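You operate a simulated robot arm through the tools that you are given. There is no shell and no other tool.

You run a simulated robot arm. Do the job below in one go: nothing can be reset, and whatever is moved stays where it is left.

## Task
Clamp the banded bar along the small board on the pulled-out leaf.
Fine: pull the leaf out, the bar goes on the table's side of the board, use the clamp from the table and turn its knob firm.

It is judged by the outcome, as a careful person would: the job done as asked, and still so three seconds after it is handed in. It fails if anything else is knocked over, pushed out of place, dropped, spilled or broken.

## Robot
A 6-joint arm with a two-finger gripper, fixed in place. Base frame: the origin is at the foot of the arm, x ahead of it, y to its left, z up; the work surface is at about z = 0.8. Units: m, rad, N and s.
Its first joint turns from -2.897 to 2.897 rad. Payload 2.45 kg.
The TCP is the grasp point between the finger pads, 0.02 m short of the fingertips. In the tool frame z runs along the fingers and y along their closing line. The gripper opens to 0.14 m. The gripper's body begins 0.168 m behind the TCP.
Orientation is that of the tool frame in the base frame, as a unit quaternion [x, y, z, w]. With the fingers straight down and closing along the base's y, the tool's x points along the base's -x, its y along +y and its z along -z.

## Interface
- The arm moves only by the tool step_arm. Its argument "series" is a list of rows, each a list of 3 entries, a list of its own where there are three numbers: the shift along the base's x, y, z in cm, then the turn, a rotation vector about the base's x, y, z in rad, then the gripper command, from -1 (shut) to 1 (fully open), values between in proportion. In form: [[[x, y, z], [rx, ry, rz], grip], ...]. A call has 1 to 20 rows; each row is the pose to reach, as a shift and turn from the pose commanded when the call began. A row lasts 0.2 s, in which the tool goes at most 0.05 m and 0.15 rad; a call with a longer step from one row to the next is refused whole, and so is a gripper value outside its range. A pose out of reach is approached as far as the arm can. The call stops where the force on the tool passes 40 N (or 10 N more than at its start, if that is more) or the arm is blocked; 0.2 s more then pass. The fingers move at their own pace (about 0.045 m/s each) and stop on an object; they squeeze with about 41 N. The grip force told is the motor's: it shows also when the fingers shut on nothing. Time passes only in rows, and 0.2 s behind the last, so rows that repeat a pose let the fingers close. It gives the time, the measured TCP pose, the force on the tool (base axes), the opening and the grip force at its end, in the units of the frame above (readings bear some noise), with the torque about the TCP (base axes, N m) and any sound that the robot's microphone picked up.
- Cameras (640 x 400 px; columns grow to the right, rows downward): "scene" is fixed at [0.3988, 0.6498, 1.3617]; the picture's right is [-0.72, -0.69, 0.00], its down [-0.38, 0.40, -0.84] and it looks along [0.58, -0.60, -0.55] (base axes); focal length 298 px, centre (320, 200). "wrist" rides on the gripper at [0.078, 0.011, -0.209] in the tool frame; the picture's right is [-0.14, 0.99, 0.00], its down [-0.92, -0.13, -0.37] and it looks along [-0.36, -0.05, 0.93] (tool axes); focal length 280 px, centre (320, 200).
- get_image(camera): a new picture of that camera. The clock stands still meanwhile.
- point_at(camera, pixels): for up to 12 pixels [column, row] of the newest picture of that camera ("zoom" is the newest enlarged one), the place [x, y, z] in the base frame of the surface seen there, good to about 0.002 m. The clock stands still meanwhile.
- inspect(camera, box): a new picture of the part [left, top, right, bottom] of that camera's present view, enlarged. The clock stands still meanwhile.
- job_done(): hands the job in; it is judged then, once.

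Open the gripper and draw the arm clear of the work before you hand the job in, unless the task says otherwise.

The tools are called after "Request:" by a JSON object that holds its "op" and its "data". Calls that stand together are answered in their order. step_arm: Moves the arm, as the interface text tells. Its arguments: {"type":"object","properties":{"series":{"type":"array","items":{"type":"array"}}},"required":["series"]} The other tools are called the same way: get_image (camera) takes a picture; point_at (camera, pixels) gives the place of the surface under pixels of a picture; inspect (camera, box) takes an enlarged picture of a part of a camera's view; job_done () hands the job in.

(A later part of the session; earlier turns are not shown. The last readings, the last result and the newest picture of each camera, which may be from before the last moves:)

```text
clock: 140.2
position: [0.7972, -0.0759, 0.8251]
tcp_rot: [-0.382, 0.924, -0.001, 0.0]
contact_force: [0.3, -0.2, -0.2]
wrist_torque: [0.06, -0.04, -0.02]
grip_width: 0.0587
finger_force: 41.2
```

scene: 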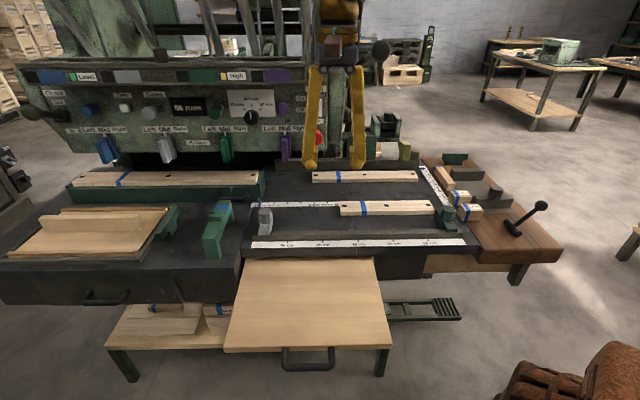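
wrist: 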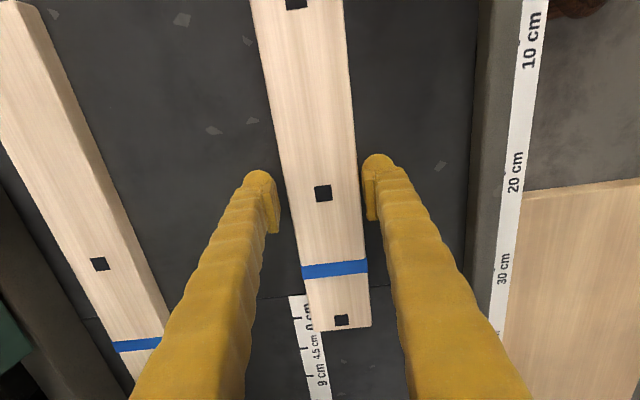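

The plank is held at 5.9 cm width. I lift it 12 cm and carry it over to above the leaf.

Request:
{"op": "step_arm", "data": {"series": [[[0, 0, 3], [0, 0, 0], -1], [[0, 0, 6.5], [0, 0, 0], -1], [[0, 0, 10], [0, 0, 0], -1], [[0, 1, 12.5], [0, 0, 0], -1], [[-0.5, 5, 13], [0, 0, 0], -1], [[-1, 9.5, 13], [0, 0, 0], -1], [[-1.6, 14, 13], [0, 0, 0], -1], [[-2.2, 18.5, 13], [0, 0, 0], -1], [[-2.8, 23, 13], [0, 0, 0], -1], [[-3.4, 27.5, 13], [0, 0, 0], -1], [[-4, 32, 13], [0, 0, 0], -1], [[-4.8, 36.5, 13], [0, 0, 0], -1], [[-5.55, 40.7, 13], [0, 0, 0], -1], [[-5.55, 40.7, 13], [0, 0, 0], -1]]}}

Request:
{"op": "get_image", "data": {"camera": "wrist"}}

Request:
{"op": "get_image", "data": {"camera": "scene"}}

```text
clock: 143.2
position: [0.74, 0.331, 0.9507]
tcp_rot: [-0.383, 0.924, 0.001, 0.001]
contact_force: [0.7, 0.6, 0.6]
wrist_torque: [0.01, 0.05, 0.01]
grip_width: 0.0
finger_force: 29.4
```

```text
taken
```

wrist: 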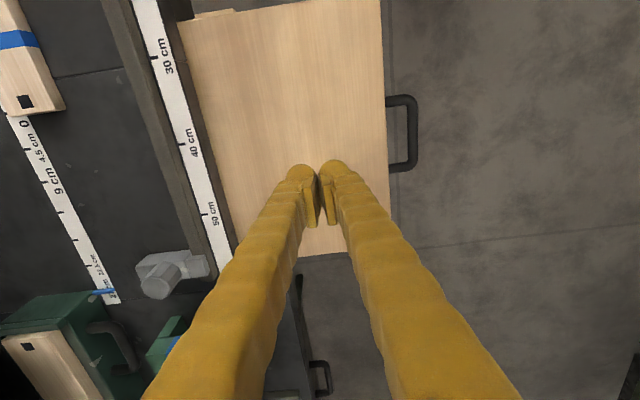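

```text
taken
```

scene: 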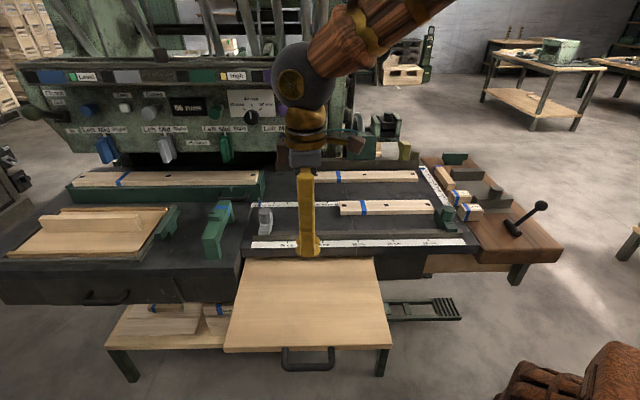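

The gripper came up empty: plank A stayed exactly where it was (scene 385,208), so it seems fixed rather than loose. I check that it did not shift.

Request:
{"op": "inspect", "data": {"camera": "scene", "box": [300, 150, 470, 250]}}

Request:
{"op": "point_at", "data": {"camera": "zoom", "pixels": [[152, 207], [155, 234], [155, 255], [505, 248], [240, 215], [330, 220], [50, 95], [50, 120]]}}

```text
3.76 times, centred on (385, 200) of scene
```

zoom: 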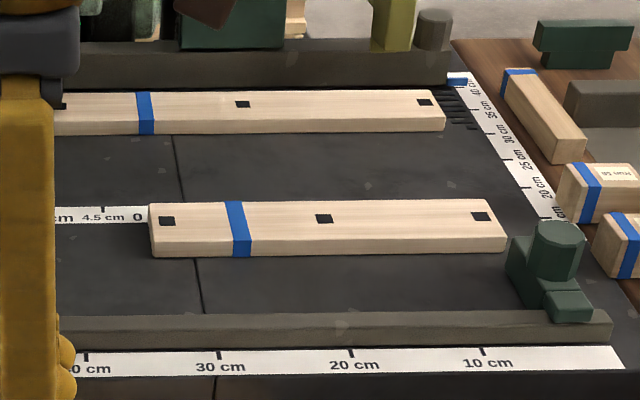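

```text
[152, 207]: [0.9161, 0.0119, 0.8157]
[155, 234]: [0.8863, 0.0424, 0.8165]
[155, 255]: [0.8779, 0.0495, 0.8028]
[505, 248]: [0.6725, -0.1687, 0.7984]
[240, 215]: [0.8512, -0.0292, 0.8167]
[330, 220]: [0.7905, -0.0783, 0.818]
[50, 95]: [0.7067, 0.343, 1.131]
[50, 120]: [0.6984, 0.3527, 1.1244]
```

Comparing with the earlier zoom, plank A moved by only about 1 mm, so it is loose but slipped out of a shallow grip (tips 4 mm above the table). I go back to grip it deeper.

Request:
{"op": "step_arm", "data": {"series": [[[0.8, -4, 0], [0, 0, 0], -0.5], [[1.5, -8.5, 0], [0, 0, 0], 0], [[2.2, -13, 0], [0, 0, 0], 0], [[2.8, -17.5, 0], [0, 0, 0], 0], [[3.4, -22, 0], [0, 0, 0], 0], [[4, -26.5, 0], [0, 0, 0], 0], [[4.6, -31, 0], [0, 0, 0], 0], [[5.2, -35.5, 0], [0, 0, 0], 0], [[5.5, -40, 0], [0, 0, 0], 0], [[5.5, -40.7, -3], [0, 0, 0], 0], [[5.5, -40.7, -7.5], [0, 0, 0], 0]]}}

Request:
{"op": "get_image", "data": {"camera": "wrist"}}

```text
clock: 145.6
position: [0.796, -0.077, 0.8784]
tcp_rot: [-0.383, 0.924, 0.0, 0.001]
contact_force: [0.2, -0.2, 0.5]
wrist_torque: [-0.02, 0.02, 0.0]
grip_width: 0.0698
finger_force: 0.1
```

```text
taken
```

wrist: 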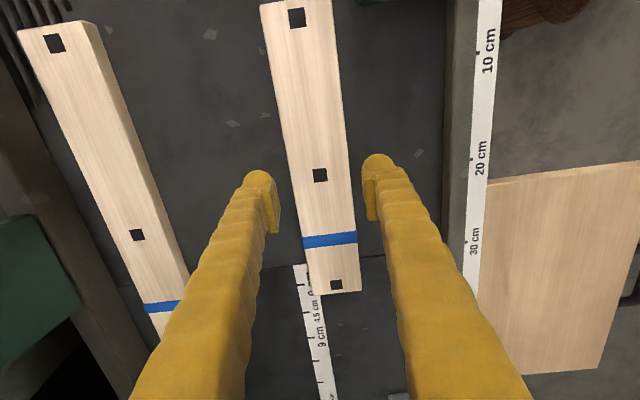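

Still centred on the plank. I descend until the tips nearly touch the table, then close and test with a 1 cm lift.

Request:
{"op": "step_arm", "data": {"series": [[[0, 0, -3], [0, 0, 0], 0], [[0, 0, -4.8], [0, 0, 0], 0], [[0, 0, -5.6], [0, 0, 0], 0], [[0, 0, -5.8], [0, 0, 0], 0], [[0, 0, -5.8], [0, 0, 0], -1], [[0, 0, -5.8], [0, 0, 0], -1], [[0, 0, -5.8], [0, 0, 0], -1], [[0, 0, -5.8], [0, 0, 0], -1]]}}

Request:
{"op": "step_arm", "data": {"series": [[[0, 0, 0.2], [0, 0, 0], -1], [[0, 0, 0.5], [0, 0, 0], -1], [[0, 0, 0.8], [0, 0, 0], -1], [[0, 0, 1.2], [0, 0, 0], -1]]}}

Request:
{"op": "get_image", "data": {"camera": "wrist"}}

Request:
{"op": "inspect", "data": {"camera": "scene", "box": [310, 150, 470, 250]}}

```text
clock: 147.4
position: [0.7958, -0.0784, 0.8212]
tcp_rot: [-0.382, 0.924, 0.0, 0.001]
contact_force: [-1.2, -0.3, -0.1]
wrist_torque: [0.01, 0.02, 0.0]
grip_width: 0.0586
finger_force: 41.5
```

```text
clock: 148.4
position: [0.7952, -0.0784, 0.8335]
tcp_rot: [-0.383, 0.924, 0.001, 0.0]
contact_force: [0.6, 0.4, -1.3]
wrist_torque: [0.04, 0.02, 0.01]
grip_width: 0.0586
finger_force: 41.1
```

```text
taken
```

wrist: 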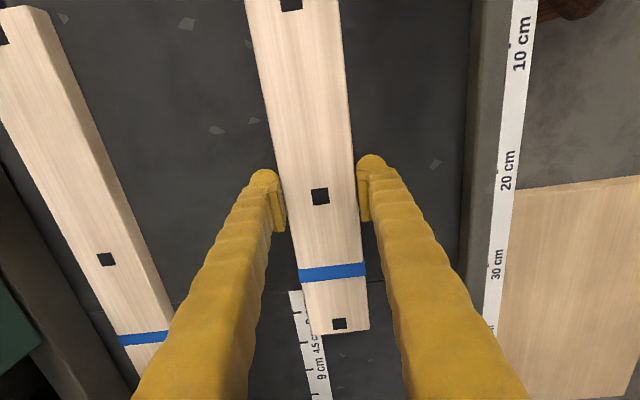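

```text
4.00 times, centred on (390, 200) of scene
```

zoom: 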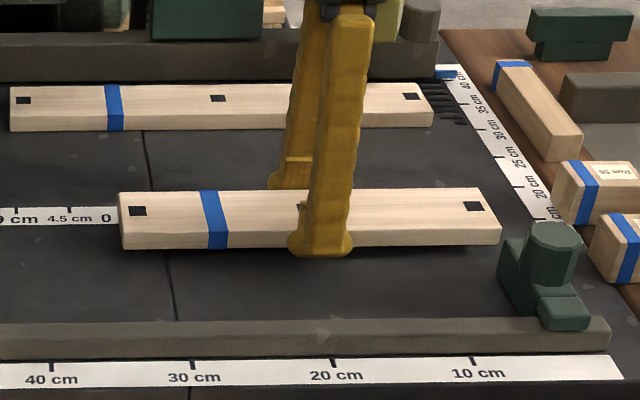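

The plank is up 1.2 cm, held at 5.9 cm width with about 1.3 N of weight, so it is loose. I lift further and carry it over the leaf, smoothly.

Request:
{"op": "step_arm", "data": {"series": [[[0, 0, 2], [0, 0, 0], -1], [[0, 0, 5], [0, 0, 0], -1], [[0, 0, 8], [0, 0, 0], -1], [[0, 0.5, 10.5], [0, 0, 0], -1], [[-0.3, 3, 11.5], [0, 0, 0], -1], [[-0.8, 6.5, 11.5], [0, 0, 0], -1], [[-1.3, 10, 11.5], [0, 0, 0], -1], [[-1.8, 13.5, 11.5], [0, 0, 0], -1], [[-2.3, 17, 11.5], [0, 0, 0], -1], [[-2.8, 20.5, 11.5], [0, 0, 0], -1], [[-3.3, 24, 11.5], [0, 0, 0], -1], [[-3.8, 27.5, 11.5], [0, 0, 0], -1], [[-4.3, 31, 11.5], [0, 0, 0], -1], [[-4.8, 34.5, 11.5], [0, 0, 0], -1], [[-5.2, 38, 11.5], [0, 0, 0], -1], [[-5.5, 40.8, 11.5], [0, 0, 0], -1], [[-5.5, 40.8, 11.5], [0, 0, 0], -1]]}}

Request:
{"op": "get_image", "data": {"camera": "wrist"}}

Request:
{"op": "get_image", "data": {"camera": "scene"}}

```text
clock: 152.0
position: [0.7422, 0.3328, 0.9482]
tcp_rot: [-0.382, 0.924, 0.0, 0.002]
contact_force: [0.0, -0.6, -1.9]
wrist_torque: [0.01, 0.04, 0.01]
grip_width: 0.0588
finger_force: 40.6
```

```text
taken
```

wrist: 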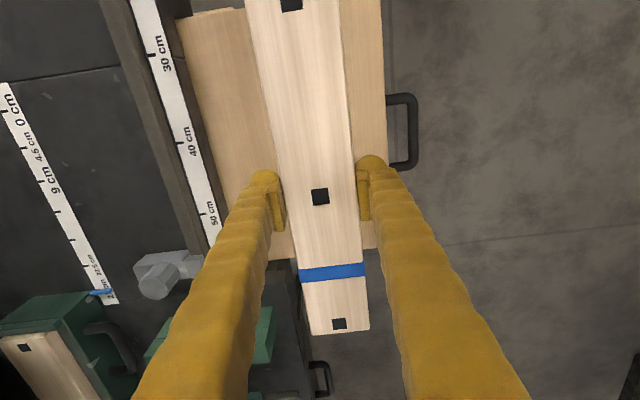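

```text
taken
```

scene: 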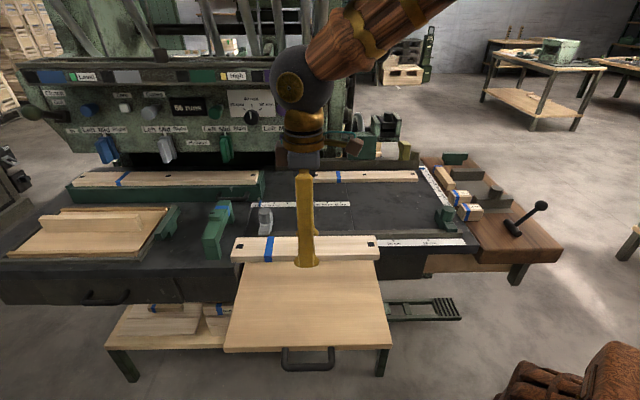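

The plank hangs level over the leaf, along the table edge. I lower it gently to just above the leaf's top (z 0.744).

Request:
{"op": "step_arm", "data": {"series": [[[0, 0, -4], [0, 0, 0], -1], [[0, 0, -8], [0, 0, 0], -1], [[0, 0, -12], [0, 0, 0], -1], [[0, 0, -15], [0, 0, 0], -1], [[0, 0, -17], [0, 0, 0], -1], [[0, 0, -17.8], [0, 0, 0], -1], [[0, 0, -18.1], [0, 0, 0], -1], [[0, 0, -18.3], [0, 0, 0], -1]]}}

Request:
{"op": "inspect", "data": {"camera": "scene", "box": [215, 220, 405, 340]}}

```text
clock: 153.8
position: [0.7398, 0.3332, 0.7658]
tcp_rot: [-0.383, 0.924, 0.0, 0.001]
contact_force: [-0.7, -0.4, 4.1]
wrist_torque: [-0.07, 0.12, 0.03]
grip_width: 0.0588
finger_force: 41.4
```

```text
3.33 times, centred on (310, 280) of scene
```

zoom: 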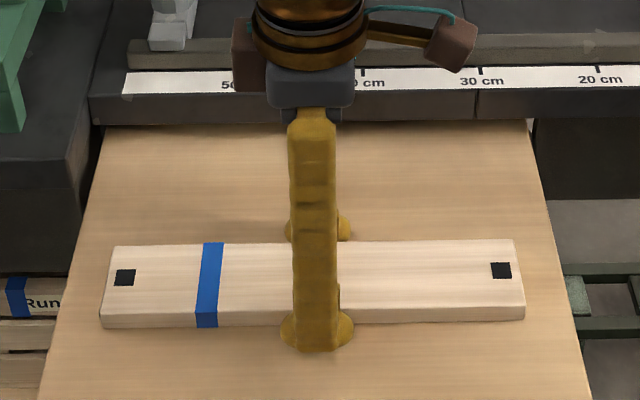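

It touches the leaf (4 N up). I open a little and rise clear.

Request:
{"op": "step_arm", "data": {"series": [[[0, 0, 0], [0, 0, 0], -0.05], [[0, 0, 0], [0, 0, 0], 0.15], [[0, 0, 0], [0, 0, 0], 0.15], [[0, 0, 3], [0, 0, 0], 0.15], [[0, 0, 7], [0, 0, 0], 0.15], [[0, 0, 11.5], [0, 0, 0], 0.15], [[0, 0, 16], [0, 0, 0], 0.15], [[0, 0, 20], [0, 0, 0], 0.15]]}}

Request:
{"op": "get_image", "data": {"camera": "wrist"}}

Request:
{"op": "get_image", "data": {"camera": "scene"}}

```text
clock: 155.6
position: [0.7411, 0.3312, 0.9638]
tcp_rot: [-0.383, 0.924, 0.0, -0.001]
contact_force: [-0.9, -0.9, -0.8]
wrist_torque: [0.01, 0.03, 0.01]
grip_width: 0.0804
finger_force: 0.1
```

```text
taken
```

wrist: 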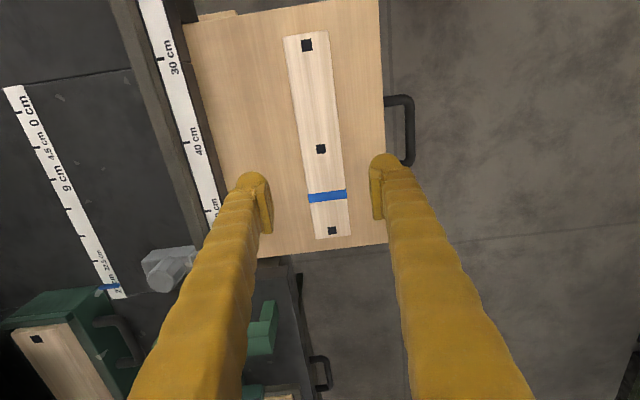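

```text
taken
```

scene: 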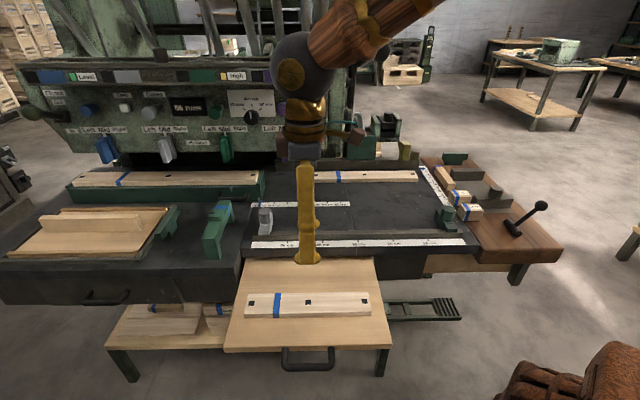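

Plank A now lies on the leaf, parallel to the table edge. Next I check the square bar: I rise, turn -1.57 rad and move above it (grip spot n ≈ -0.765, clear of the grey fixture).

Request:
{"op": "step_arm", "data": {"series": [[[0, -2, 3], [0, 0, -0.1], 0], [[0, -6, 5.5], [0, 0, -0.22], 0], [[0, -10.7, 6], [0, 0, -0.35], 0], [[0, -15.4, 6], [0, 0, -0.48], 0], [[0, -20.1, 6], [0, 0, -0.61], 0], [[0, -24.8, 6], [0, 0, -0.74], 0], [[-0.3, -29.5, 6], [0, 0, -0.87], 0], [[-0.6, -34.2, 6], [0, 0, -1.0], 0], [[-0.9, -38.9, 6], [0, 0, -1.13], 0], [[-1.2, -43.6, 6], [0, 0, -1.26], 0], [[-1.5, -48.3, 6], [0, 0, -1.39], 0], [[-1.7, -53, 6], [0, 0, -1.5], 0], [[-1.9, -57.7, 6], [0, 0, -1.571], 0], [[-2.1, -62.4, 6], [0, 0, -1.571], 0], [[-2.1, -67, 5], [0, 0, -1.571], 0], [[-2.1, -69.3, 1], [0, 0, -1.571], 0], [[-2.1, -69.3, -2], [0, 0, -1.571], 0]]}}

Request:
{"op": "get_image", "data": {"camera": "wrist"}}

```text
clock: 159.2
position: [0.7191, -0.3619, 0.9439]
tcp_rot: [0.383, 0.924, 0.0, 0.001]
contact_force: [0.0, -0.1, -0.3]
wrist_torque: [0.0, -0.02, -0.03]
grip_width: 0.0701
finger_force: 0.0
```

```text
taken
```

wrist: 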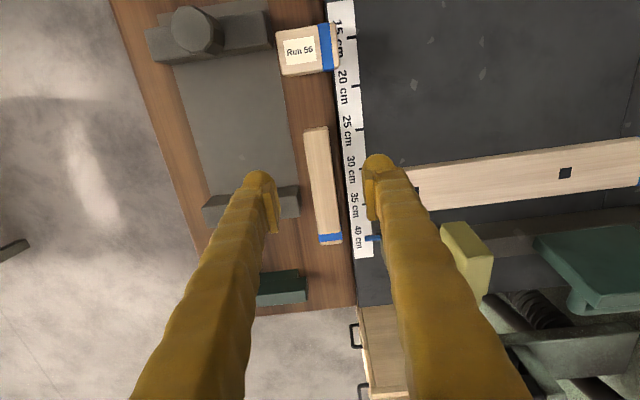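

The square bar shows at (322,185) between the fingers. I measure its edges and the neighbouring grey bar.

Request:
{"op": "point_at", "data": {"camera": "wrist", "pixels": [[307, 130], [326, 128], [320, 235], [340, 233], [311, 165], [330, 165], [317, 215], [335, 210], [298, 195], [298, 205], [322, 170], [300, 150]]}}

Request:
{"op": "inspect", "data": {"camera": "wrist", "box": [240, 100, 400, 260]}}

```text
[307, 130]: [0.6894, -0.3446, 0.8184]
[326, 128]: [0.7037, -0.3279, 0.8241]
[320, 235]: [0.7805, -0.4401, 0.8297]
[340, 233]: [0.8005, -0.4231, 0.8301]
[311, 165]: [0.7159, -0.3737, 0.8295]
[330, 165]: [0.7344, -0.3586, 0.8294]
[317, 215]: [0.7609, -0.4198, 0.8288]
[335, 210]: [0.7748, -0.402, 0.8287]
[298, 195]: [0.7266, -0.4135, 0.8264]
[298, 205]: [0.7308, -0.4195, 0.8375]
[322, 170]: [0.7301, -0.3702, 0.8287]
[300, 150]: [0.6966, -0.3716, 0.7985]
```

```text
2.50 times, centred on (320, 180) of wrist
```

zoom: 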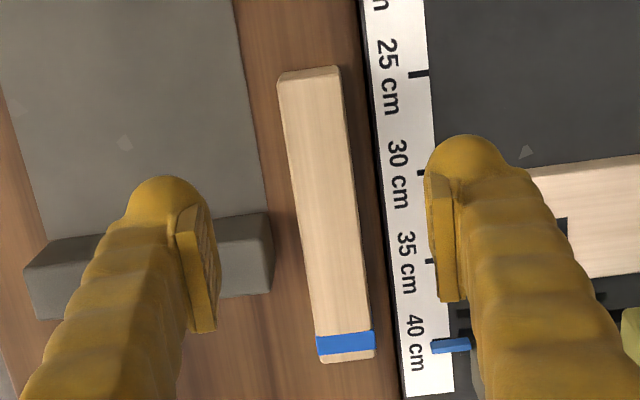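

The bar: centre e 0.254, top z 0.829; the grey bar's end is 2 cm away but 1 cm beside the finger's place. I descend with a 5.5 cm opening and close.

Request:
{"op": "step_arm", "data": {"series": [[[0.2, 0, -3], [0, 0, 0], -0.2], [[0.2, 0, -6], [0, 0, 0], -0.2], [[0.2, 0, -9], [0, 0, 0], -0.2], [[0.2, 0, -11], [0, 0, 0], -0.2], [[0.2, 0, -12.2], [0, 0, 0], -0.2], [[0.2, 0, -12.2], [0, 0, 0], -0.2]]}}

Request:
{"op": "get_image", "data": {"camera": "wrist"}}

```text
clock: 160.6
position: [0.721, -0.3618, 0.822]
tcp_rot: [0.383, 0.924, 0.0, 0.001]
contact_force: [0.3, 0.8, -0.1]
wrist_torque: [-0.02, 0.03, -0.01]
grip_width: 0.056
finger_force: 0.1
```

```text
taken
```

wrist: 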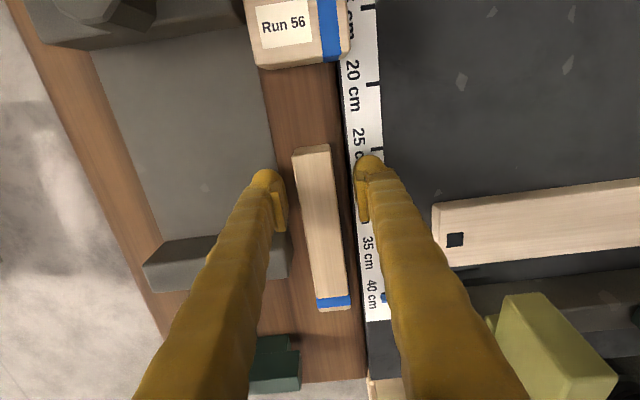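

The fingers straddle the square bar without touching anything. I close on it and test with a small lift.

Request:
{"op": "step_arm", "data": {"series": [[[0, 0, 0], [0, 0, 0], -1], [[0, 0, 0], [0, 0, 0], -1], [[0, 0, 0], [0, 0, 0], -1], [[0, 0, 0], [0, 0, 0], -1], [[0, 0, 0.3], [0, 0, 0], -1], [[0, 0, 0.8], [0, 0, 0], -1], [[0, 0, 1.5], [0, 0, 0], -1]]}}

Request:
{"op": "get_image", "data": {"camera": "wrist"}}

Request:
{"op": "inspect", "data": {"camera": "scene", "box": [400, 140, 530, 230]}}

```text
clock: 162.2
position: [0.7219, -0.3636, 0.8383]
tcp_rot: [0.383, 0.924, -0.001, 0.001]
contact_force: [0.0, 0.7, -0.9]
wrist_torque: [-0.03, 0.03, 0.03]
grip_width: 0.0287
finger_force: 41.2
```

```text
taken
```

wrist: 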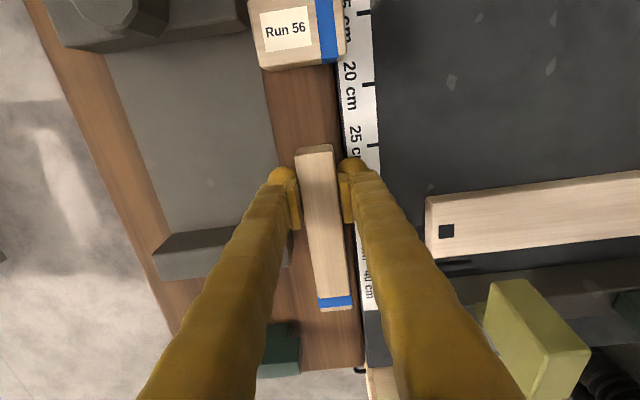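

```text
4.44 times, centred on (465, 185) of scene
```

zoom: 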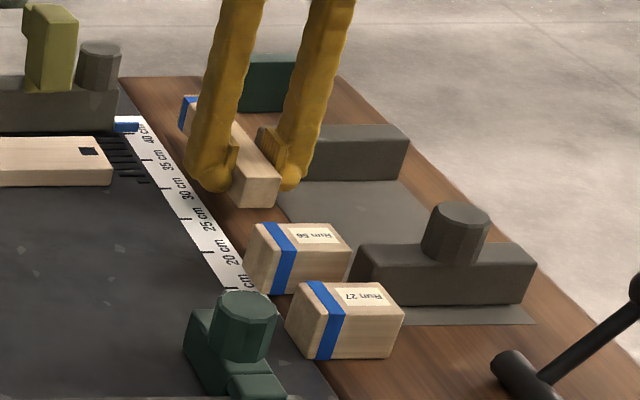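

The square bar lifts cleanly (2.9 cm wide), so it is loose as well, which fits the reading. I carry it up, turn +1.57 rad so it lies along the table edge, and bring it above the leaf on the table's side of the plank.

Request:
{"op": "step_arm", "data": {"series": [[[0, 0, 3.5], [0, 0, 0], -1], [[0, 0, 8], [0, 0, 0], -1], [[0, 0, 12], [0, 0, 0], -1], [[0, 2, 15], [0, 0, 0.12], -1], [[0.3, 6, 15], [0, 0, 0.25], -1], [[0.6, 10.5, 15], [0, 0, 0.38], -1], [[0.9, 15, 15], [0, 0, 0.51], -1], [[1.2, 19.5, 15], [0, 0, 0.64], -1], [[1.5, 24, 15], [0, 0, 0.77], -1], [[1.8, 28.5, 15], [0, 0, 0.9], -1], [[2.1, 33, 15], [0, 0, 1.03], -1], [[2.5, 37.5, 15], [0, 0, 1.16], -1], [[3, 42, 15], [0, 0, 1.29], -1], [[3.4, 46.5, 15], [0, 0, 1.42], -1], [[3.8, 51, 15], [0, 0, 1.571], -1], [[4.2, 55.5, 15], [0, 0, 1.571], -1], [[4.4, 59, 15], [0, 0, 1.571], -1], [[4.5, 61.3, 15], [0, 0, 1.571], -1], [[4.5, 61.3, 15], [0, 0, 1.571], -1]]}}

Request:
{"op": "get_image", "data": {"camera": "wrist"}}

Request:
{"op": "get_image", "data": {"camera": "scene"}}

```text
refused: row 15 steps farther than a row can; nothing moved
```

```text
taken
```

wrist: 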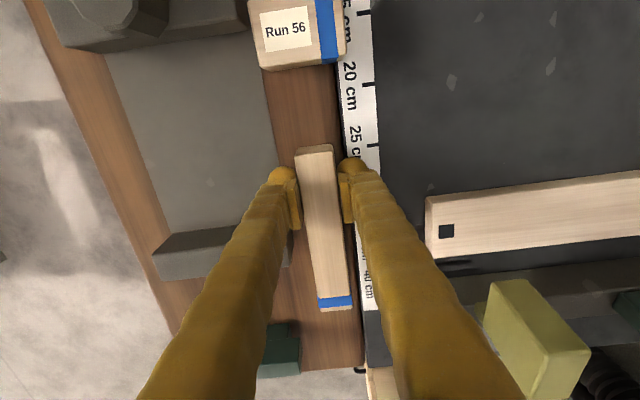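

```text
taken
```

scene: 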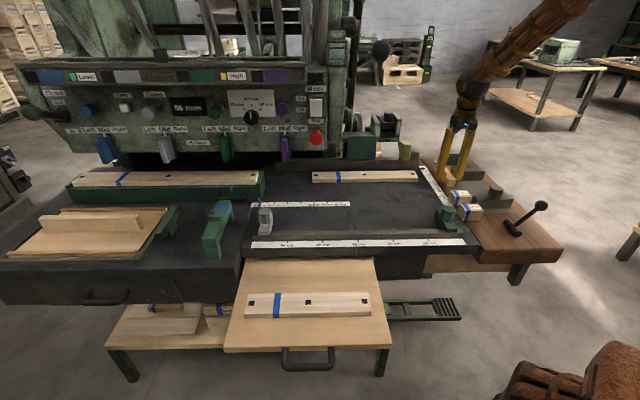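

One turn step was slightly too large; I resend with even steps.

Request:
{"op": "step_arm", "data": {"series": [[[0, 0, 3.5], [0, 0, 0], -1], [[0, 0, 8], [0, 0, 0], -1], [[0, 0, 12], [0, 0, 0], -1], [[0, 2, 15], [0, 0, 0.12], -1], [[0.3, 6, 15], [0, 0, 0.24], -1], [[0.6, 10.5, 15], [0, 0, 0.36], -1], [[0.9, 15, 15], [0, 0, 0.48], -1], [[1.2, 19.5, 15], [0, 0, 0.6], -1], [[1.5, 24, 15], [0, 0, 0.72], -1], [[1.8, 28.5, 15], [0, 0, 0.84], -1], [[2.1, 33, 15], [0, 0, 0.96], -1], [[2.5, 37.5, 15], [0, 0, 1.08], -1], [[3, 42, 15], [0, 0, 1.2], -1], [[3.4, 46.5, 15], [0, 0, 1.32], -1], [[3.8, 51, 15], [0, 0, 1.44], -1], [[4.2, 55.5, 15], [0, 0, 1.56], -1], [[4.4, 59, 15], [0, 0, 1.571], -1], [[4.5, 61.3, 15], [0, 0, 1.571], -1], [[4.5, 61.3, 15], [0, 0, 1.571], -1]]}}

Request:
{"op": "get_image", "data": {"camera": "wrist"}}

Request:
{"op": "get_image", "data": {"camera": "scene"}}

```text
clock: 166.2
position: [0.768, 0.2523, 0.9892]
tcp_rot: [-0.382, 0.924, 0.0, 0.001]
contact_force: [0.1, 0.1, -0.8]
wrist_torque: [0.01, 0.01, 0.0]
grip_width: 0.0285
finger_force: 40.8
```

```text
taken
```

wrist: 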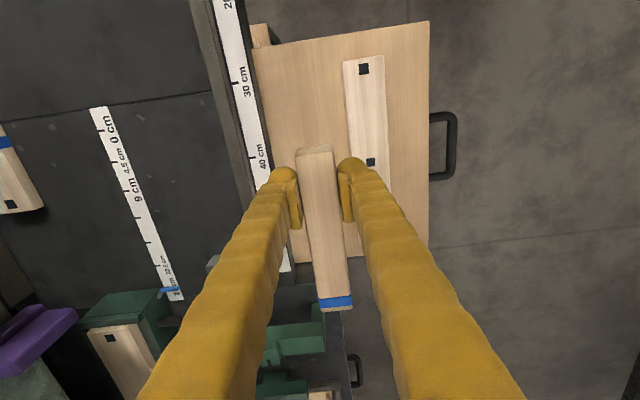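

```text
taken
```

scene: 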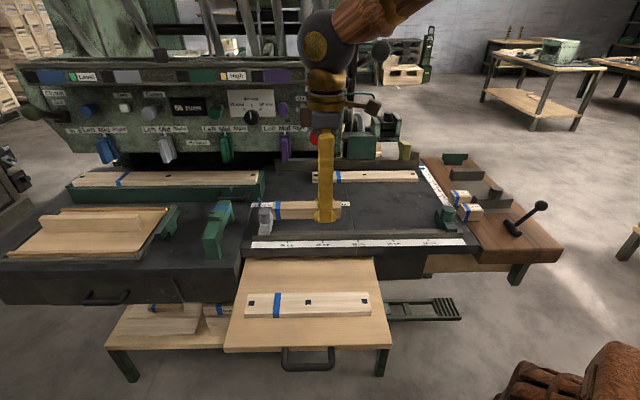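

The bar is held above the leaf. I measure where plank A lies on the leaf before lowering the bar beside it.

Request:
{"op": "inspect", "data": {"camera": "scene", "box": [215, 250, 405, 370]}}

Request:
{"op": "point_at", "data": {"camera": "zoom", "pixels": [[115, 180], [300, 178], [510, 174], [515, 215], [300, 222], [105, 225], [95, 130], [500, 130], [310, 30]]}}

```text
3.33 times, centred on (310, 310) of scene
```

zoom: 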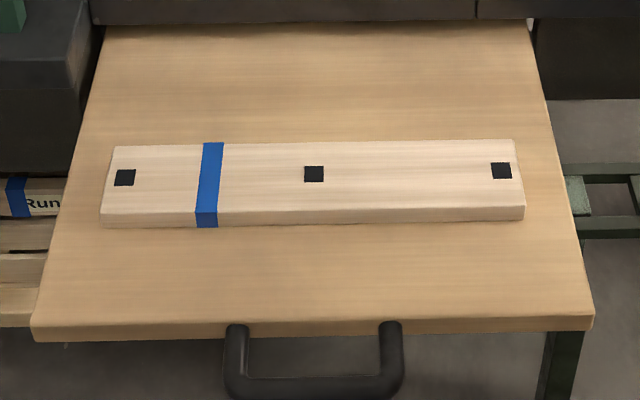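

```text
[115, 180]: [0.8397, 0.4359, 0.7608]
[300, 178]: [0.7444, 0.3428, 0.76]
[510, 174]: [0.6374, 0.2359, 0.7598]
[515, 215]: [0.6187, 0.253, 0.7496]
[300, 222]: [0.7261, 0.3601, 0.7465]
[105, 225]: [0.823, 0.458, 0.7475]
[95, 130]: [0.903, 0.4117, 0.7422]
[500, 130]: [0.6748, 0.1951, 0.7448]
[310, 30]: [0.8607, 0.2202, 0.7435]
```

Plank A lies at n -0.317 to -0.259. The bar's place (centre n -0.365) leaves room for the finger between; I lower it to the leaf.

Request:
{"op": "step_arm", "data": {"series": [[[0, 0, -4.5], [0, 0, 0], -1], [[0, 0, -9], [0, 0, 0], -1], [[0, 0, -13.5], [0, 0, 0], -1], [[0, 0, -17.5], [0, 0, 0], -1], [[0, 0, -20], [0, 0, 0], -1], [[0, 0, -21.2], [0, 0, 0], -1], [[0, 0, -21.7], [0, 0, 0], -1], [[0, 0, -22.1], [0, 0, 0], -1]]}}

Request:
{"op": "get_image", "data": {"camera": "wrist"}}

Request:
{"op": "inspect", "data": {"camera": "scene", "box": [215, 220, 405, 340]}}

```text
clock: 168.0
position: [0.7665, 0.251, 0.7683]
tcp_rot: [-0.383, 0.924, -0.001, 0.001]
contact_force: [-5.4, -2.3, 18.2]
wrist_torque: [0.16, 0.0, 0.03]
grip_width: 0.0285
finger_force: 40.6
```

```text
taken
```

wrist: 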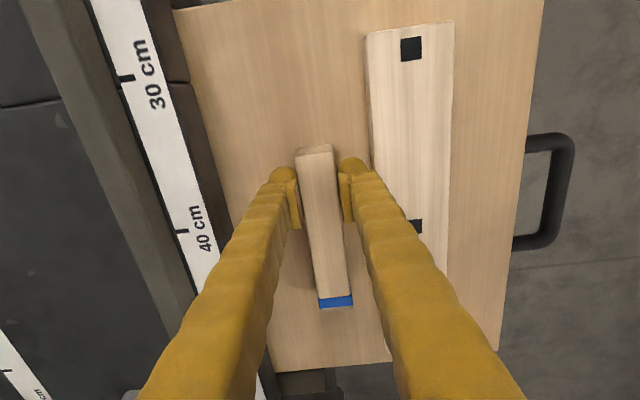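

```text
3.33 times, centred on (310, 280) of scene
```

zoom: 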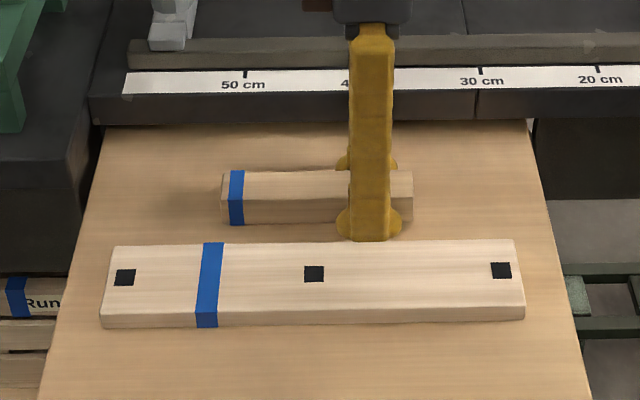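

The bar is down on the leaf (18 N contact). I ease up 1 mm, open to about 4.8 cm and rise straight up.

Request:
{"op": "step_arm", "data": {"series": [[[0, 0, 0.1], [0, 0, 0], -1], [[0, 0, 0.1], [0, 0, 0], -0.4], [[0, 0, 0.1], [0, 0, 0], -0.31], [[0, 0, 0.1], [0, 0, 0], -0.31], [[0, 0, 3], [0, 0, 0], -0.31], [[0, 0, 7.5], [0, 0, 0], -0.31], [[0, 0, 12], [0, 0, 0], -0.31], [[0, 0, 16], [0, 0, 0], 0.3], [[0, 0, 18], [0, 0, 0], 1]]}}

Request:
{"op": "get_image", "data": {"camera": "wrist"}}

Request:
{"op": "inspect", "data": {"camera": "scene", "box": [215, 240, 405, 360]}}

Request:
{"op": "point_at", "data": {"camera": "zoom", "pixels": [[230, 110], [410, 110], [410, 150], [320, 112], [320, 148], [320, 158], [225, 150], [300, 180], [510, 175], [300, 225], [240, 130]]}}

```text
clock: 170.0
position: [0.7643, 0.2506, 0.9475]
tcp_rot: [-0.383, 0.924, 0.0, 0.0]
contact_force: [0.1, -0.4, 0.9]
wrist_torque: [-0.01, -0.03, 0.03]
grip_width: 0.0995
finger_force: 0.1
```

```text
taken
```

wrist: 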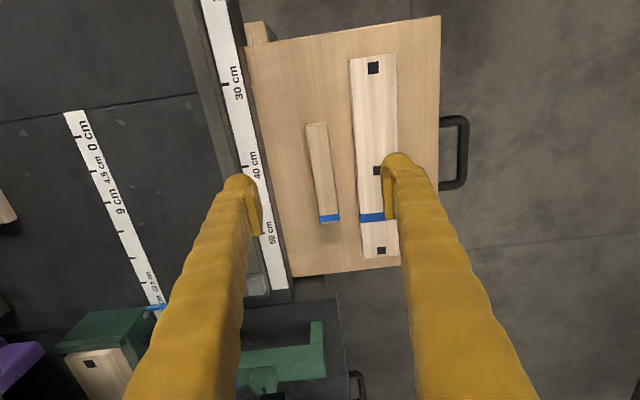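

```text
3.33 times, centred on (310, 300) of scene
```

zoom: 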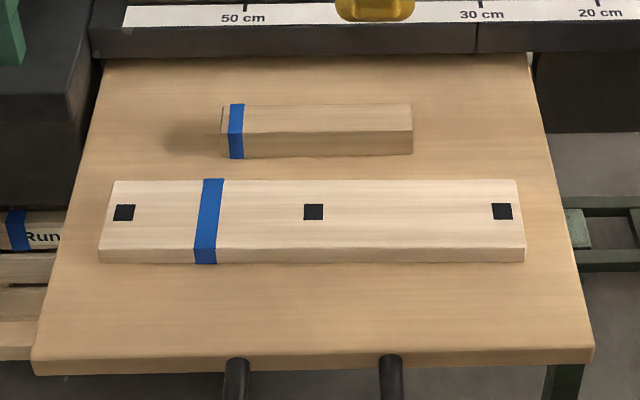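

```text
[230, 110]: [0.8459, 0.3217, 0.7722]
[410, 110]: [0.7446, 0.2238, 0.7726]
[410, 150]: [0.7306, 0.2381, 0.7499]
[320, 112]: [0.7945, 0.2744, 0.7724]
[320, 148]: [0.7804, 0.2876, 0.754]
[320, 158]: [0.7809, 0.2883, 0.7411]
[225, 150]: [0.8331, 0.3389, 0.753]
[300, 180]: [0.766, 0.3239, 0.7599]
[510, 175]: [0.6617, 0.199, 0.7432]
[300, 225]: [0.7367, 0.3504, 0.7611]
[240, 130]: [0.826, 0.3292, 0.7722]
```

Bar at n -0.377 to -0.348, plank at n -0.317 to -0.259: a 3 cm gap. I position the fully open gripper over both (centre n -0.318) and lower it around them.

Request:
{"op": "step_arm", "data": {"series": [[[-0.2, 2.5, 0], [0, 0, 0], 1], [[-0.6, 6.1, 0], [0, 0, 0], 1], [[-0.6, 6.1, -2], [0, 0, 0], 1], [[-0.6, 6.1, -6], [0, 0, 0], 1], [[-0.6, 6.1, -10], [0, 0, 0], 1]]}}

Request:
{"op": "get_image", "data": {"camera": "wrist"}}

Request:
{"op": "inspect", "data": {"camera": "scene", "box": [215, 220, 405, 340]}}

```text
clock: 171.2
position: [0.7598, 0.3109, 0.8472]
tcp_rot: [-0.383, 0.924, -0.001, 0.001]
contact_force: [-0.5, -0.9, 0.6]
wrist_torque: [0.03, 0.01, 0.0]
grip_width: 0.14
finger_force: 0.1
```

```text
taken
```

wrist: 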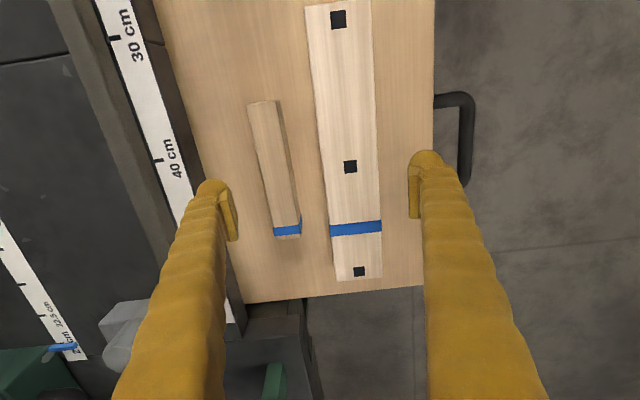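

```text
3.33 times, centred on (310, 280) of scene
```

zoom: 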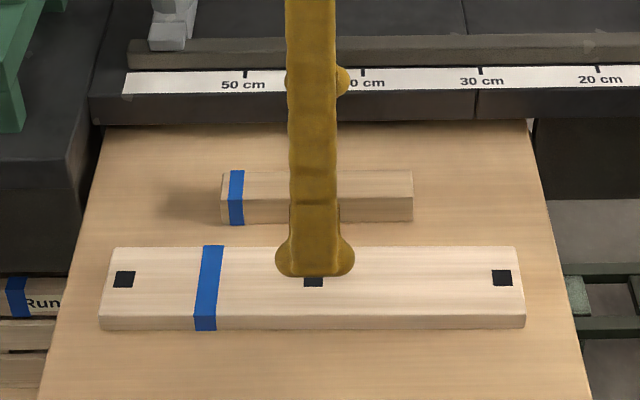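

Both pieces lie between the open fingers. I lower to the leaf and close slowly so the bar and plank meet.

Request:
{"op": "step_arm", "data": {"series": [[[0, 0, -3], [0, 0, 0], 1], [[0, 0, -6], [0, 0, 0], 1], [[0, 0, -7.5], [0, 0, 0], 1], [[0, 0, -8], [0, 0, 0], 1], [[0, 0, -8], [0, 0, 0], 0.7], [[0, 0, -8], [0, 0, 0], 0.5], [[0, 0, -8], [0, 0, 0], 0.3], [[0, 0, -8], [0, 0, 0], 0.1], [[0, 0, -8], [0, 0, 0], -0.2], [[0, 0, -8], [0, 0, 0], -0.2]]}}

Request:
{"op": "get_image", "data": {"camera": "wrist"}}

Request:
{"op": "inspect", "data": {"camera": "scene", "box": [215, 220, 405, 340]}}

```text
clock: 173.4
position: [0.7597, 0.3118, 0.767]
tcp_rot: [-0.383, 0.924, 0.0, 0.001]
contact_force: [-2.2, 0.0, 7.6]
wrist_torque: [-0.13, -0.06, -0.22]
grip_width: 0.089
finger_force: 25.1
```

```text
taken
```

wrist: 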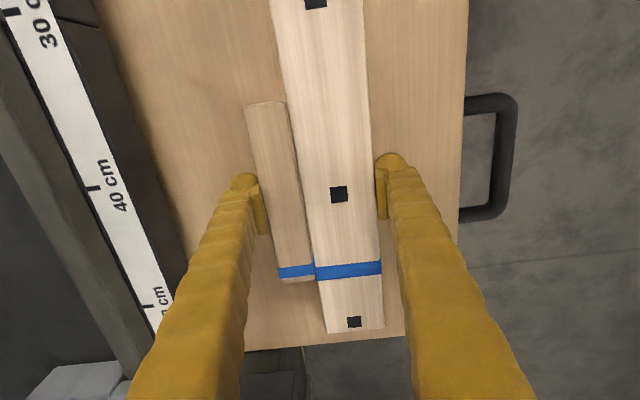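

```text
3.33 times, centred on (310, 280) of scene
```

zoom: 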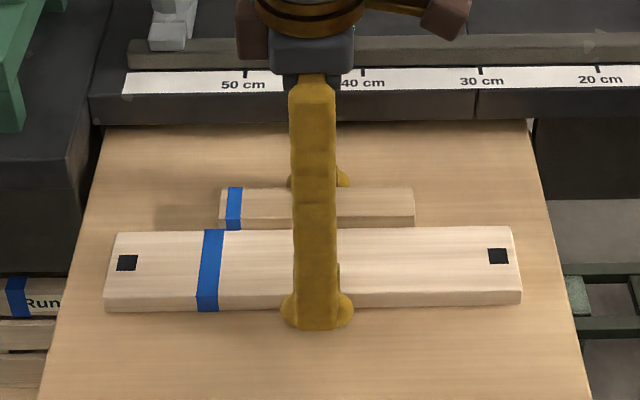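

They meet (width 8.9 cm, 25 N). I squeeze fully for a moment to bring them flush, then open and rise.

Request:
{"op": "step_arm", "data": {"series": [[[0, 0, 0], [0, 0, 0], -1], [[0, 0, 0], [0, 0, 0], -1], [[0, 0, 0], [0, 0, 0], -1]]}}

Request:
{"op": "step_arm", "data": {"series": [[[0, 0, 0], [0, 0, 0], 0.4], [[0, 0, 0], [0, 0, 0], 0.6], [[0, 0, 0], [0, 0, 0], 0.8], [[0, 0, 3], [0, 0, 0], 1], [[0, 0, 7.5], [0, 0, 0], 1], [[0, 0, 12], [0, 0, 0], 1], [[0, 0, 16.5], [0, 0, 0], 1], [[0, 0, 21], [0, 0, 0], 1]]}}

Request:
{"op": "get_image", "data": {"camera": "wrist"}}

Request:
{"op": "inspect", "data": {"camera": "scene", "box": [215, 240, 405, 360]}}

```text
clock: 174.2
position: [0.7603, 0.3123, 0.7661]
tcp_rot: [-0.382, 0.924, -0.001, 0.001]
contact_force: [-2.0, -0.5, 12.5]
wrist_torque: [-0.22, -0.05, 0.23]
grip_width: 0.089
finger_force: 41.3
```

```text
clock: 176.0
position: [0.7594, 0.3127, 0.9797]
tcp_rot: [-0.383, 0.924, 0.0, 0.0]
contact_force: [0.4, -0.2, 0.1]
wrist_torque: [-0.01, -0.01, 0.02]
grip_width: 0.1401
finger_force: 0.2
```

```text
taken
```

wrist: 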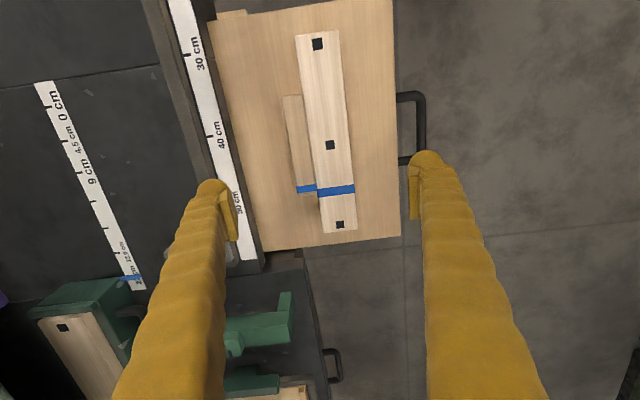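

```text
3.33 times, centred on (310, 300) of scene
```

zoom: 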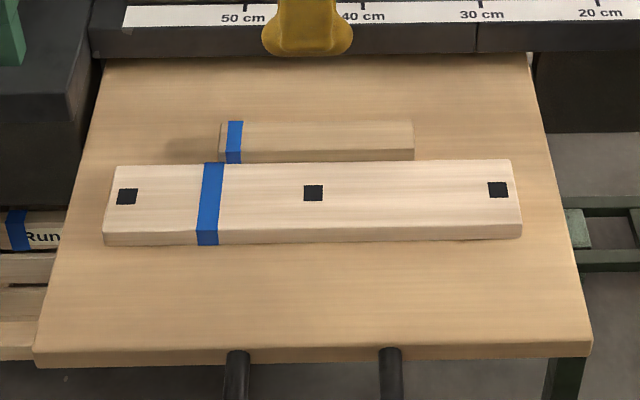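

Bar and plank now lie flush side by side on the leaf, the bar on the table's side. I measure the pair's outline for placing the clamp.

Request:
{"op": "point_at", "data": {"camera": "zoom", "pixels": [[310, 240], [120, 240], [510, 234], [320, 125], [230, 125], [410, 125], [320, 155], [310, 165], [120, 170], [505, 165], [410, 158], [320, 230]]}}

Request:
{"op": "point_at", "data": {"camera": "wrist", "pixels": [[285, 97], [302, 97], [298, 192], [296, 38], [338, 33], [322, 232], [356, 228], [345, 130], [310, 130], [293, 150], [306, 150], [348, 150]]}}

```text
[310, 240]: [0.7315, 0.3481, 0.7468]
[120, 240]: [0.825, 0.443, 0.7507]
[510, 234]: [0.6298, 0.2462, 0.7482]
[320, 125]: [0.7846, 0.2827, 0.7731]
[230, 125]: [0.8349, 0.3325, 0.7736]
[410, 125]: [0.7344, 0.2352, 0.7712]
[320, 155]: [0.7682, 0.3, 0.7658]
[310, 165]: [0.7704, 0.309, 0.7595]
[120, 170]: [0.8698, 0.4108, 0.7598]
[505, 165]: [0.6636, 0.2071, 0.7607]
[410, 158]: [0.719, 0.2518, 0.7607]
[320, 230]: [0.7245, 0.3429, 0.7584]
```

```text
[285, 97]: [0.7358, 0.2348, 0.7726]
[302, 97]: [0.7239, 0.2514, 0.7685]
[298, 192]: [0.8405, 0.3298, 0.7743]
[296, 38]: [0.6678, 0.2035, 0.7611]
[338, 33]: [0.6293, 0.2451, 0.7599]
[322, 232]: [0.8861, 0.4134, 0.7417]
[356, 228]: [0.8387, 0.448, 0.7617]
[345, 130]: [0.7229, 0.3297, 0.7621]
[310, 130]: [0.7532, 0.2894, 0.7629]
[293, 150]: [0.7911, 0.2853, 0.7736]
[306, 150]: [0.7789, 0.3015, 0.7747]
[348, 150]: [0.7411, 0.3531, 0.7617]
```

The pair spans n -0.360 to -0.271 (centre -0.3155), e centre 0.757. Now the clamp: I rise and turn -1.57 rad near the leaf.

Request:
{"op": "step_arm", "data": {"series": [[[0.2, 0.4, 1], [0, 0, -0.131], 0.5], [[0.4, 0.8, 2], [0, 0, -0.262], 0], [[0.6, 1.2, 3], [0, 0, -0.393], 0], [[0.8, 1.6, 4], [0, 0, -0.524], 0], [[1, 2, 5], [0, 0, -0.655], 0], [[1.2, 2.4, 6], [0, 0, -0.786], 0], [[1.4, 2.8, 7], [0, 0, -0.917], 0], [[1.6, 3.2, 8], [0, 0, -1.048], 0], [[1.8, 3.6, 9], [0, 0, -1.179], 0], [[2, 4, 10], [0, 0, -1.31], 0], [[2.2, 4.4, 11], [0, 0, -1.441], 0], [[2.2, 4.6, 12.2], [0, 0, -1.571], 0]]}}

```text
clock: 178.6
position: [0.7821, 0.3568, 1.1004]
tcp_rot: [0.384, 0.923, 0.0, 0.0]
contact_force: [-0.1, 0.0, 0.0]
wrist_torque: [0.03, 0.01, 0.02]
grip_width: 0.0701
finger_force: 0.1
```

Now I tilt 0.7 rad and move to the pre-grasp in front of the clamp's near half.

Request:
{"op": "step_arm", "data": {"series": [[[1.5, 2, -1], [-0.1, -0.1, 0], 0], [[3, 4, -2], [-0.2, -0.2, 0], 0], [[4.5, 6, -3], [-0.3, -0.3, 0], 0], [[6, 8, -4], [-0.4, -0.4, 0], 0], [[7.8, 10.3, -5], [-0.495, -0.495, 0], 0], [[11, 10.3, -8], [-0.495, -0.495, 0], 0], [[14.5, 10, -11], [-0.495, -0.495, 0], 0], [[18, 9.2, -14], [-0.495, -0.495, 0], 0], [[20.1, 8.4, -16.25], [-0.495, -0.495, 0], 0], [[20.1, 8.4, -16.25], [-0.495, -0.495, 0], 0]]}}

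Request:
{"op": "get_image", "data": {"camera": "wrist"}}

Request:
{"op": "inspect", "data": {"camera": "scene", "box": [130, 160, 310, 280]}}

```text
clock: 180.8
position: [0.9858, 0.4436, 0.9369]
tcp_rot: [0.36, 0.868, -0.131, 0.317]
contact_force: [0.1, 0.7, 1.1]
wrist_torque: [0.0, 0.01, -0.01]
grip_width: 0.0702
finger_force: 0.1
```

```text
taken
```

wrist: 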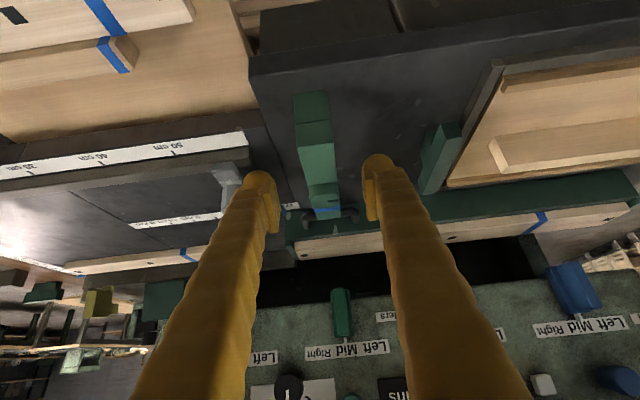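

```text
3.33 times, centred on (220, 220) of scene
```

zoom: 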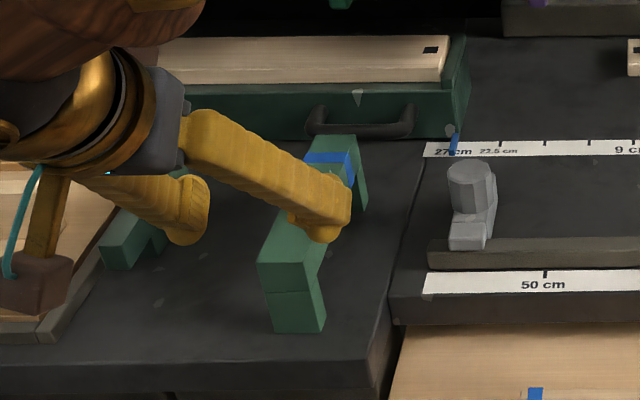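

The beam is centred between the fingers at (320,150). I advance the 10 cm along the finger axis onto the beam.

Request:
{"op": "step_arm", "data": {"series": [[[1.5, -1.5, -2.5], [0, 0, 0], 0], [[3, -3, -5], [0, 0, 0], 0], [[4.0, -4.0, -6.7], [0, 0, 0], 0], [[4.55, -4.55, -7.65], [0, 0, 0], 0], [[4.55, -4.55, -7.65], [0, 0, 0], 0]]}}

Request:
{"op": "get_image", "data": {"camera": "wrist"}}

Request:
{"op": "inspect", "data": {"camera": "scene", "box": [130, 160, 310, 280]}}

```text
clock: 182.0
position: [1.0282, 0.3965, 0.8605]
tcp_rot: [0.359, 0.867, -0.132, 0.318]
contact_force: [-0.7, -0.4, -0.8]
wrist_torque: [0.01, -0.03, -0.03]
grip_width: 0.0699
finger_force: 0.1
```

```text
taken
```

wrist: 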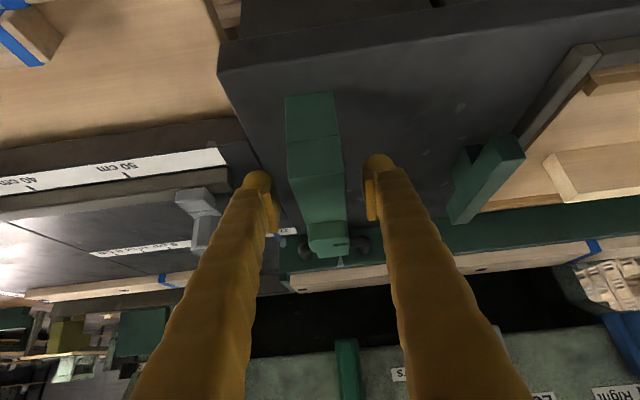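

```text
3.33 times, centred on (220, 220) of scene
```

zoom: 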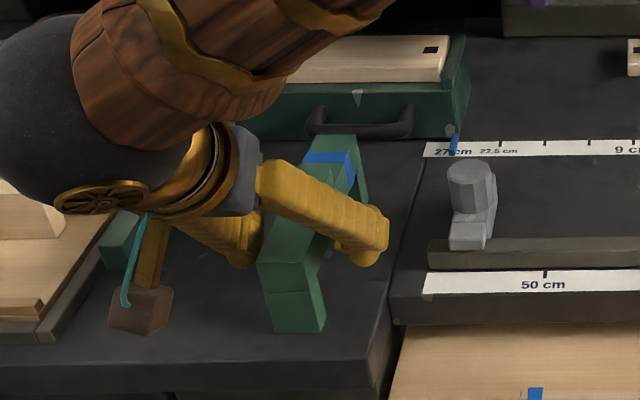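

The fingers straddle the beam between knob and near jaw. I close on it.

Request:
{"op": "step_arm", "data": {"series": [[[0, 0, 0], [0, 0, 0], -0.3], [[0, 0, 0], [0, 0, 0], -0.6], [[0, 0, 0], [0, 0, 0], -1], [[0, 0, 0], [0, 0, 0], -1], [[0, 0, 0], [0, 0, 0], -1]]}}

Request:
{"op": "get_image", "data": {"camera": "wrist"}}

Request:
{"op": "inspect", "data": {"camera": "scene", "box": [130, 160, 310, 280]}}

```text
clock: 183.2
position: [1.0283, 0.3977, 0.8613]
tcp_rot: [0.36, 0.867, -0.132, 0.317]
contact_force: [1.6, 2.2, 0.4]
wrist_torque: [0.01, -0.05, 0.16]
grip_width: 0.0349
finger_force: 41.2
```

```text
taken
```

wrist: 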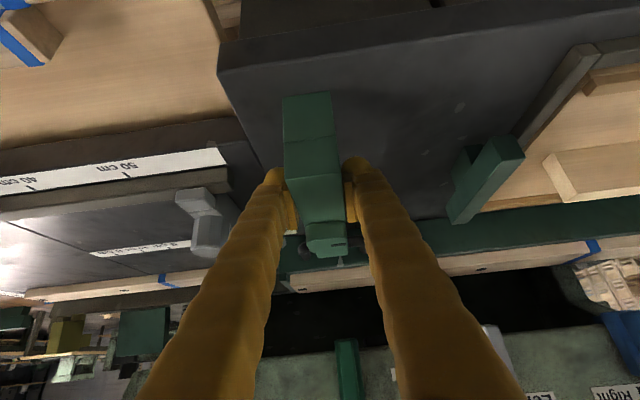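

```text
3.33 times, centred on (220, 220) of scene
```

zoom: 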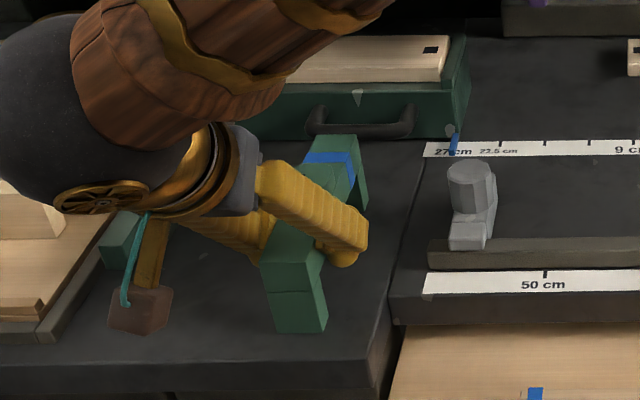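

Gripped at 3.5 cm. I lift 1.5 cm as a test.

Request:
{"op": "step_arm", "data": {"series": [[[0, 0, 0.3], [0, 0, 0], -1], [[0, 0, 0.8], [0, 0, 0], -1], [[0, 0, 1.5], [0, 0, 0], -1], [[0, 0, 1.5], [0, 0, 0], -1]]}}

Request:
{"op": "get_image", "data": {"camera": "wrist"}}

Request:
{"op": "inspect", "data": {"camera": "scene", "box": [130, 160, 310, 280]}}

```text
clock: 184.2
position: [1.0293, 0.3979, 0.8755]
tcp_rot: [0.359, 0.868, -0.131, 0.317]
contact_force: [-0.2, 0.1, -4.2]
wrist_torque: [0.18, 0.16, 0.0]
grip_width: 0.0348
finger_force: 41.2
```

```text
taken
```

wrist: 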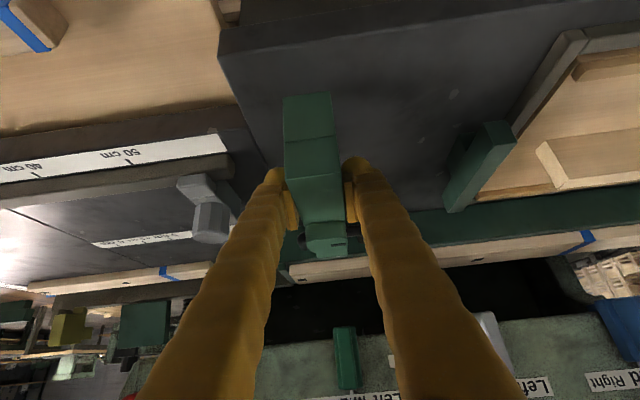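

```text
3.33 times, centred on (220, 220) of scene
```

zoom: 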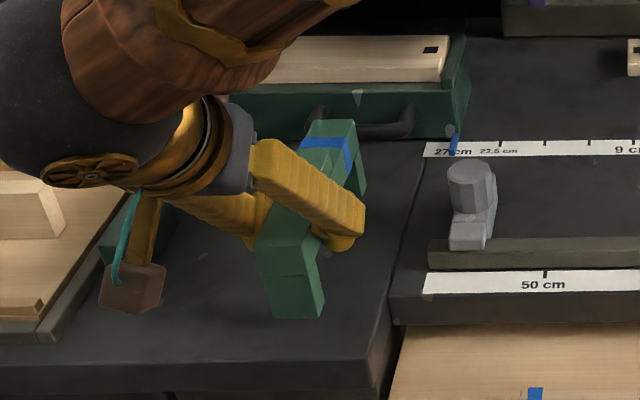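

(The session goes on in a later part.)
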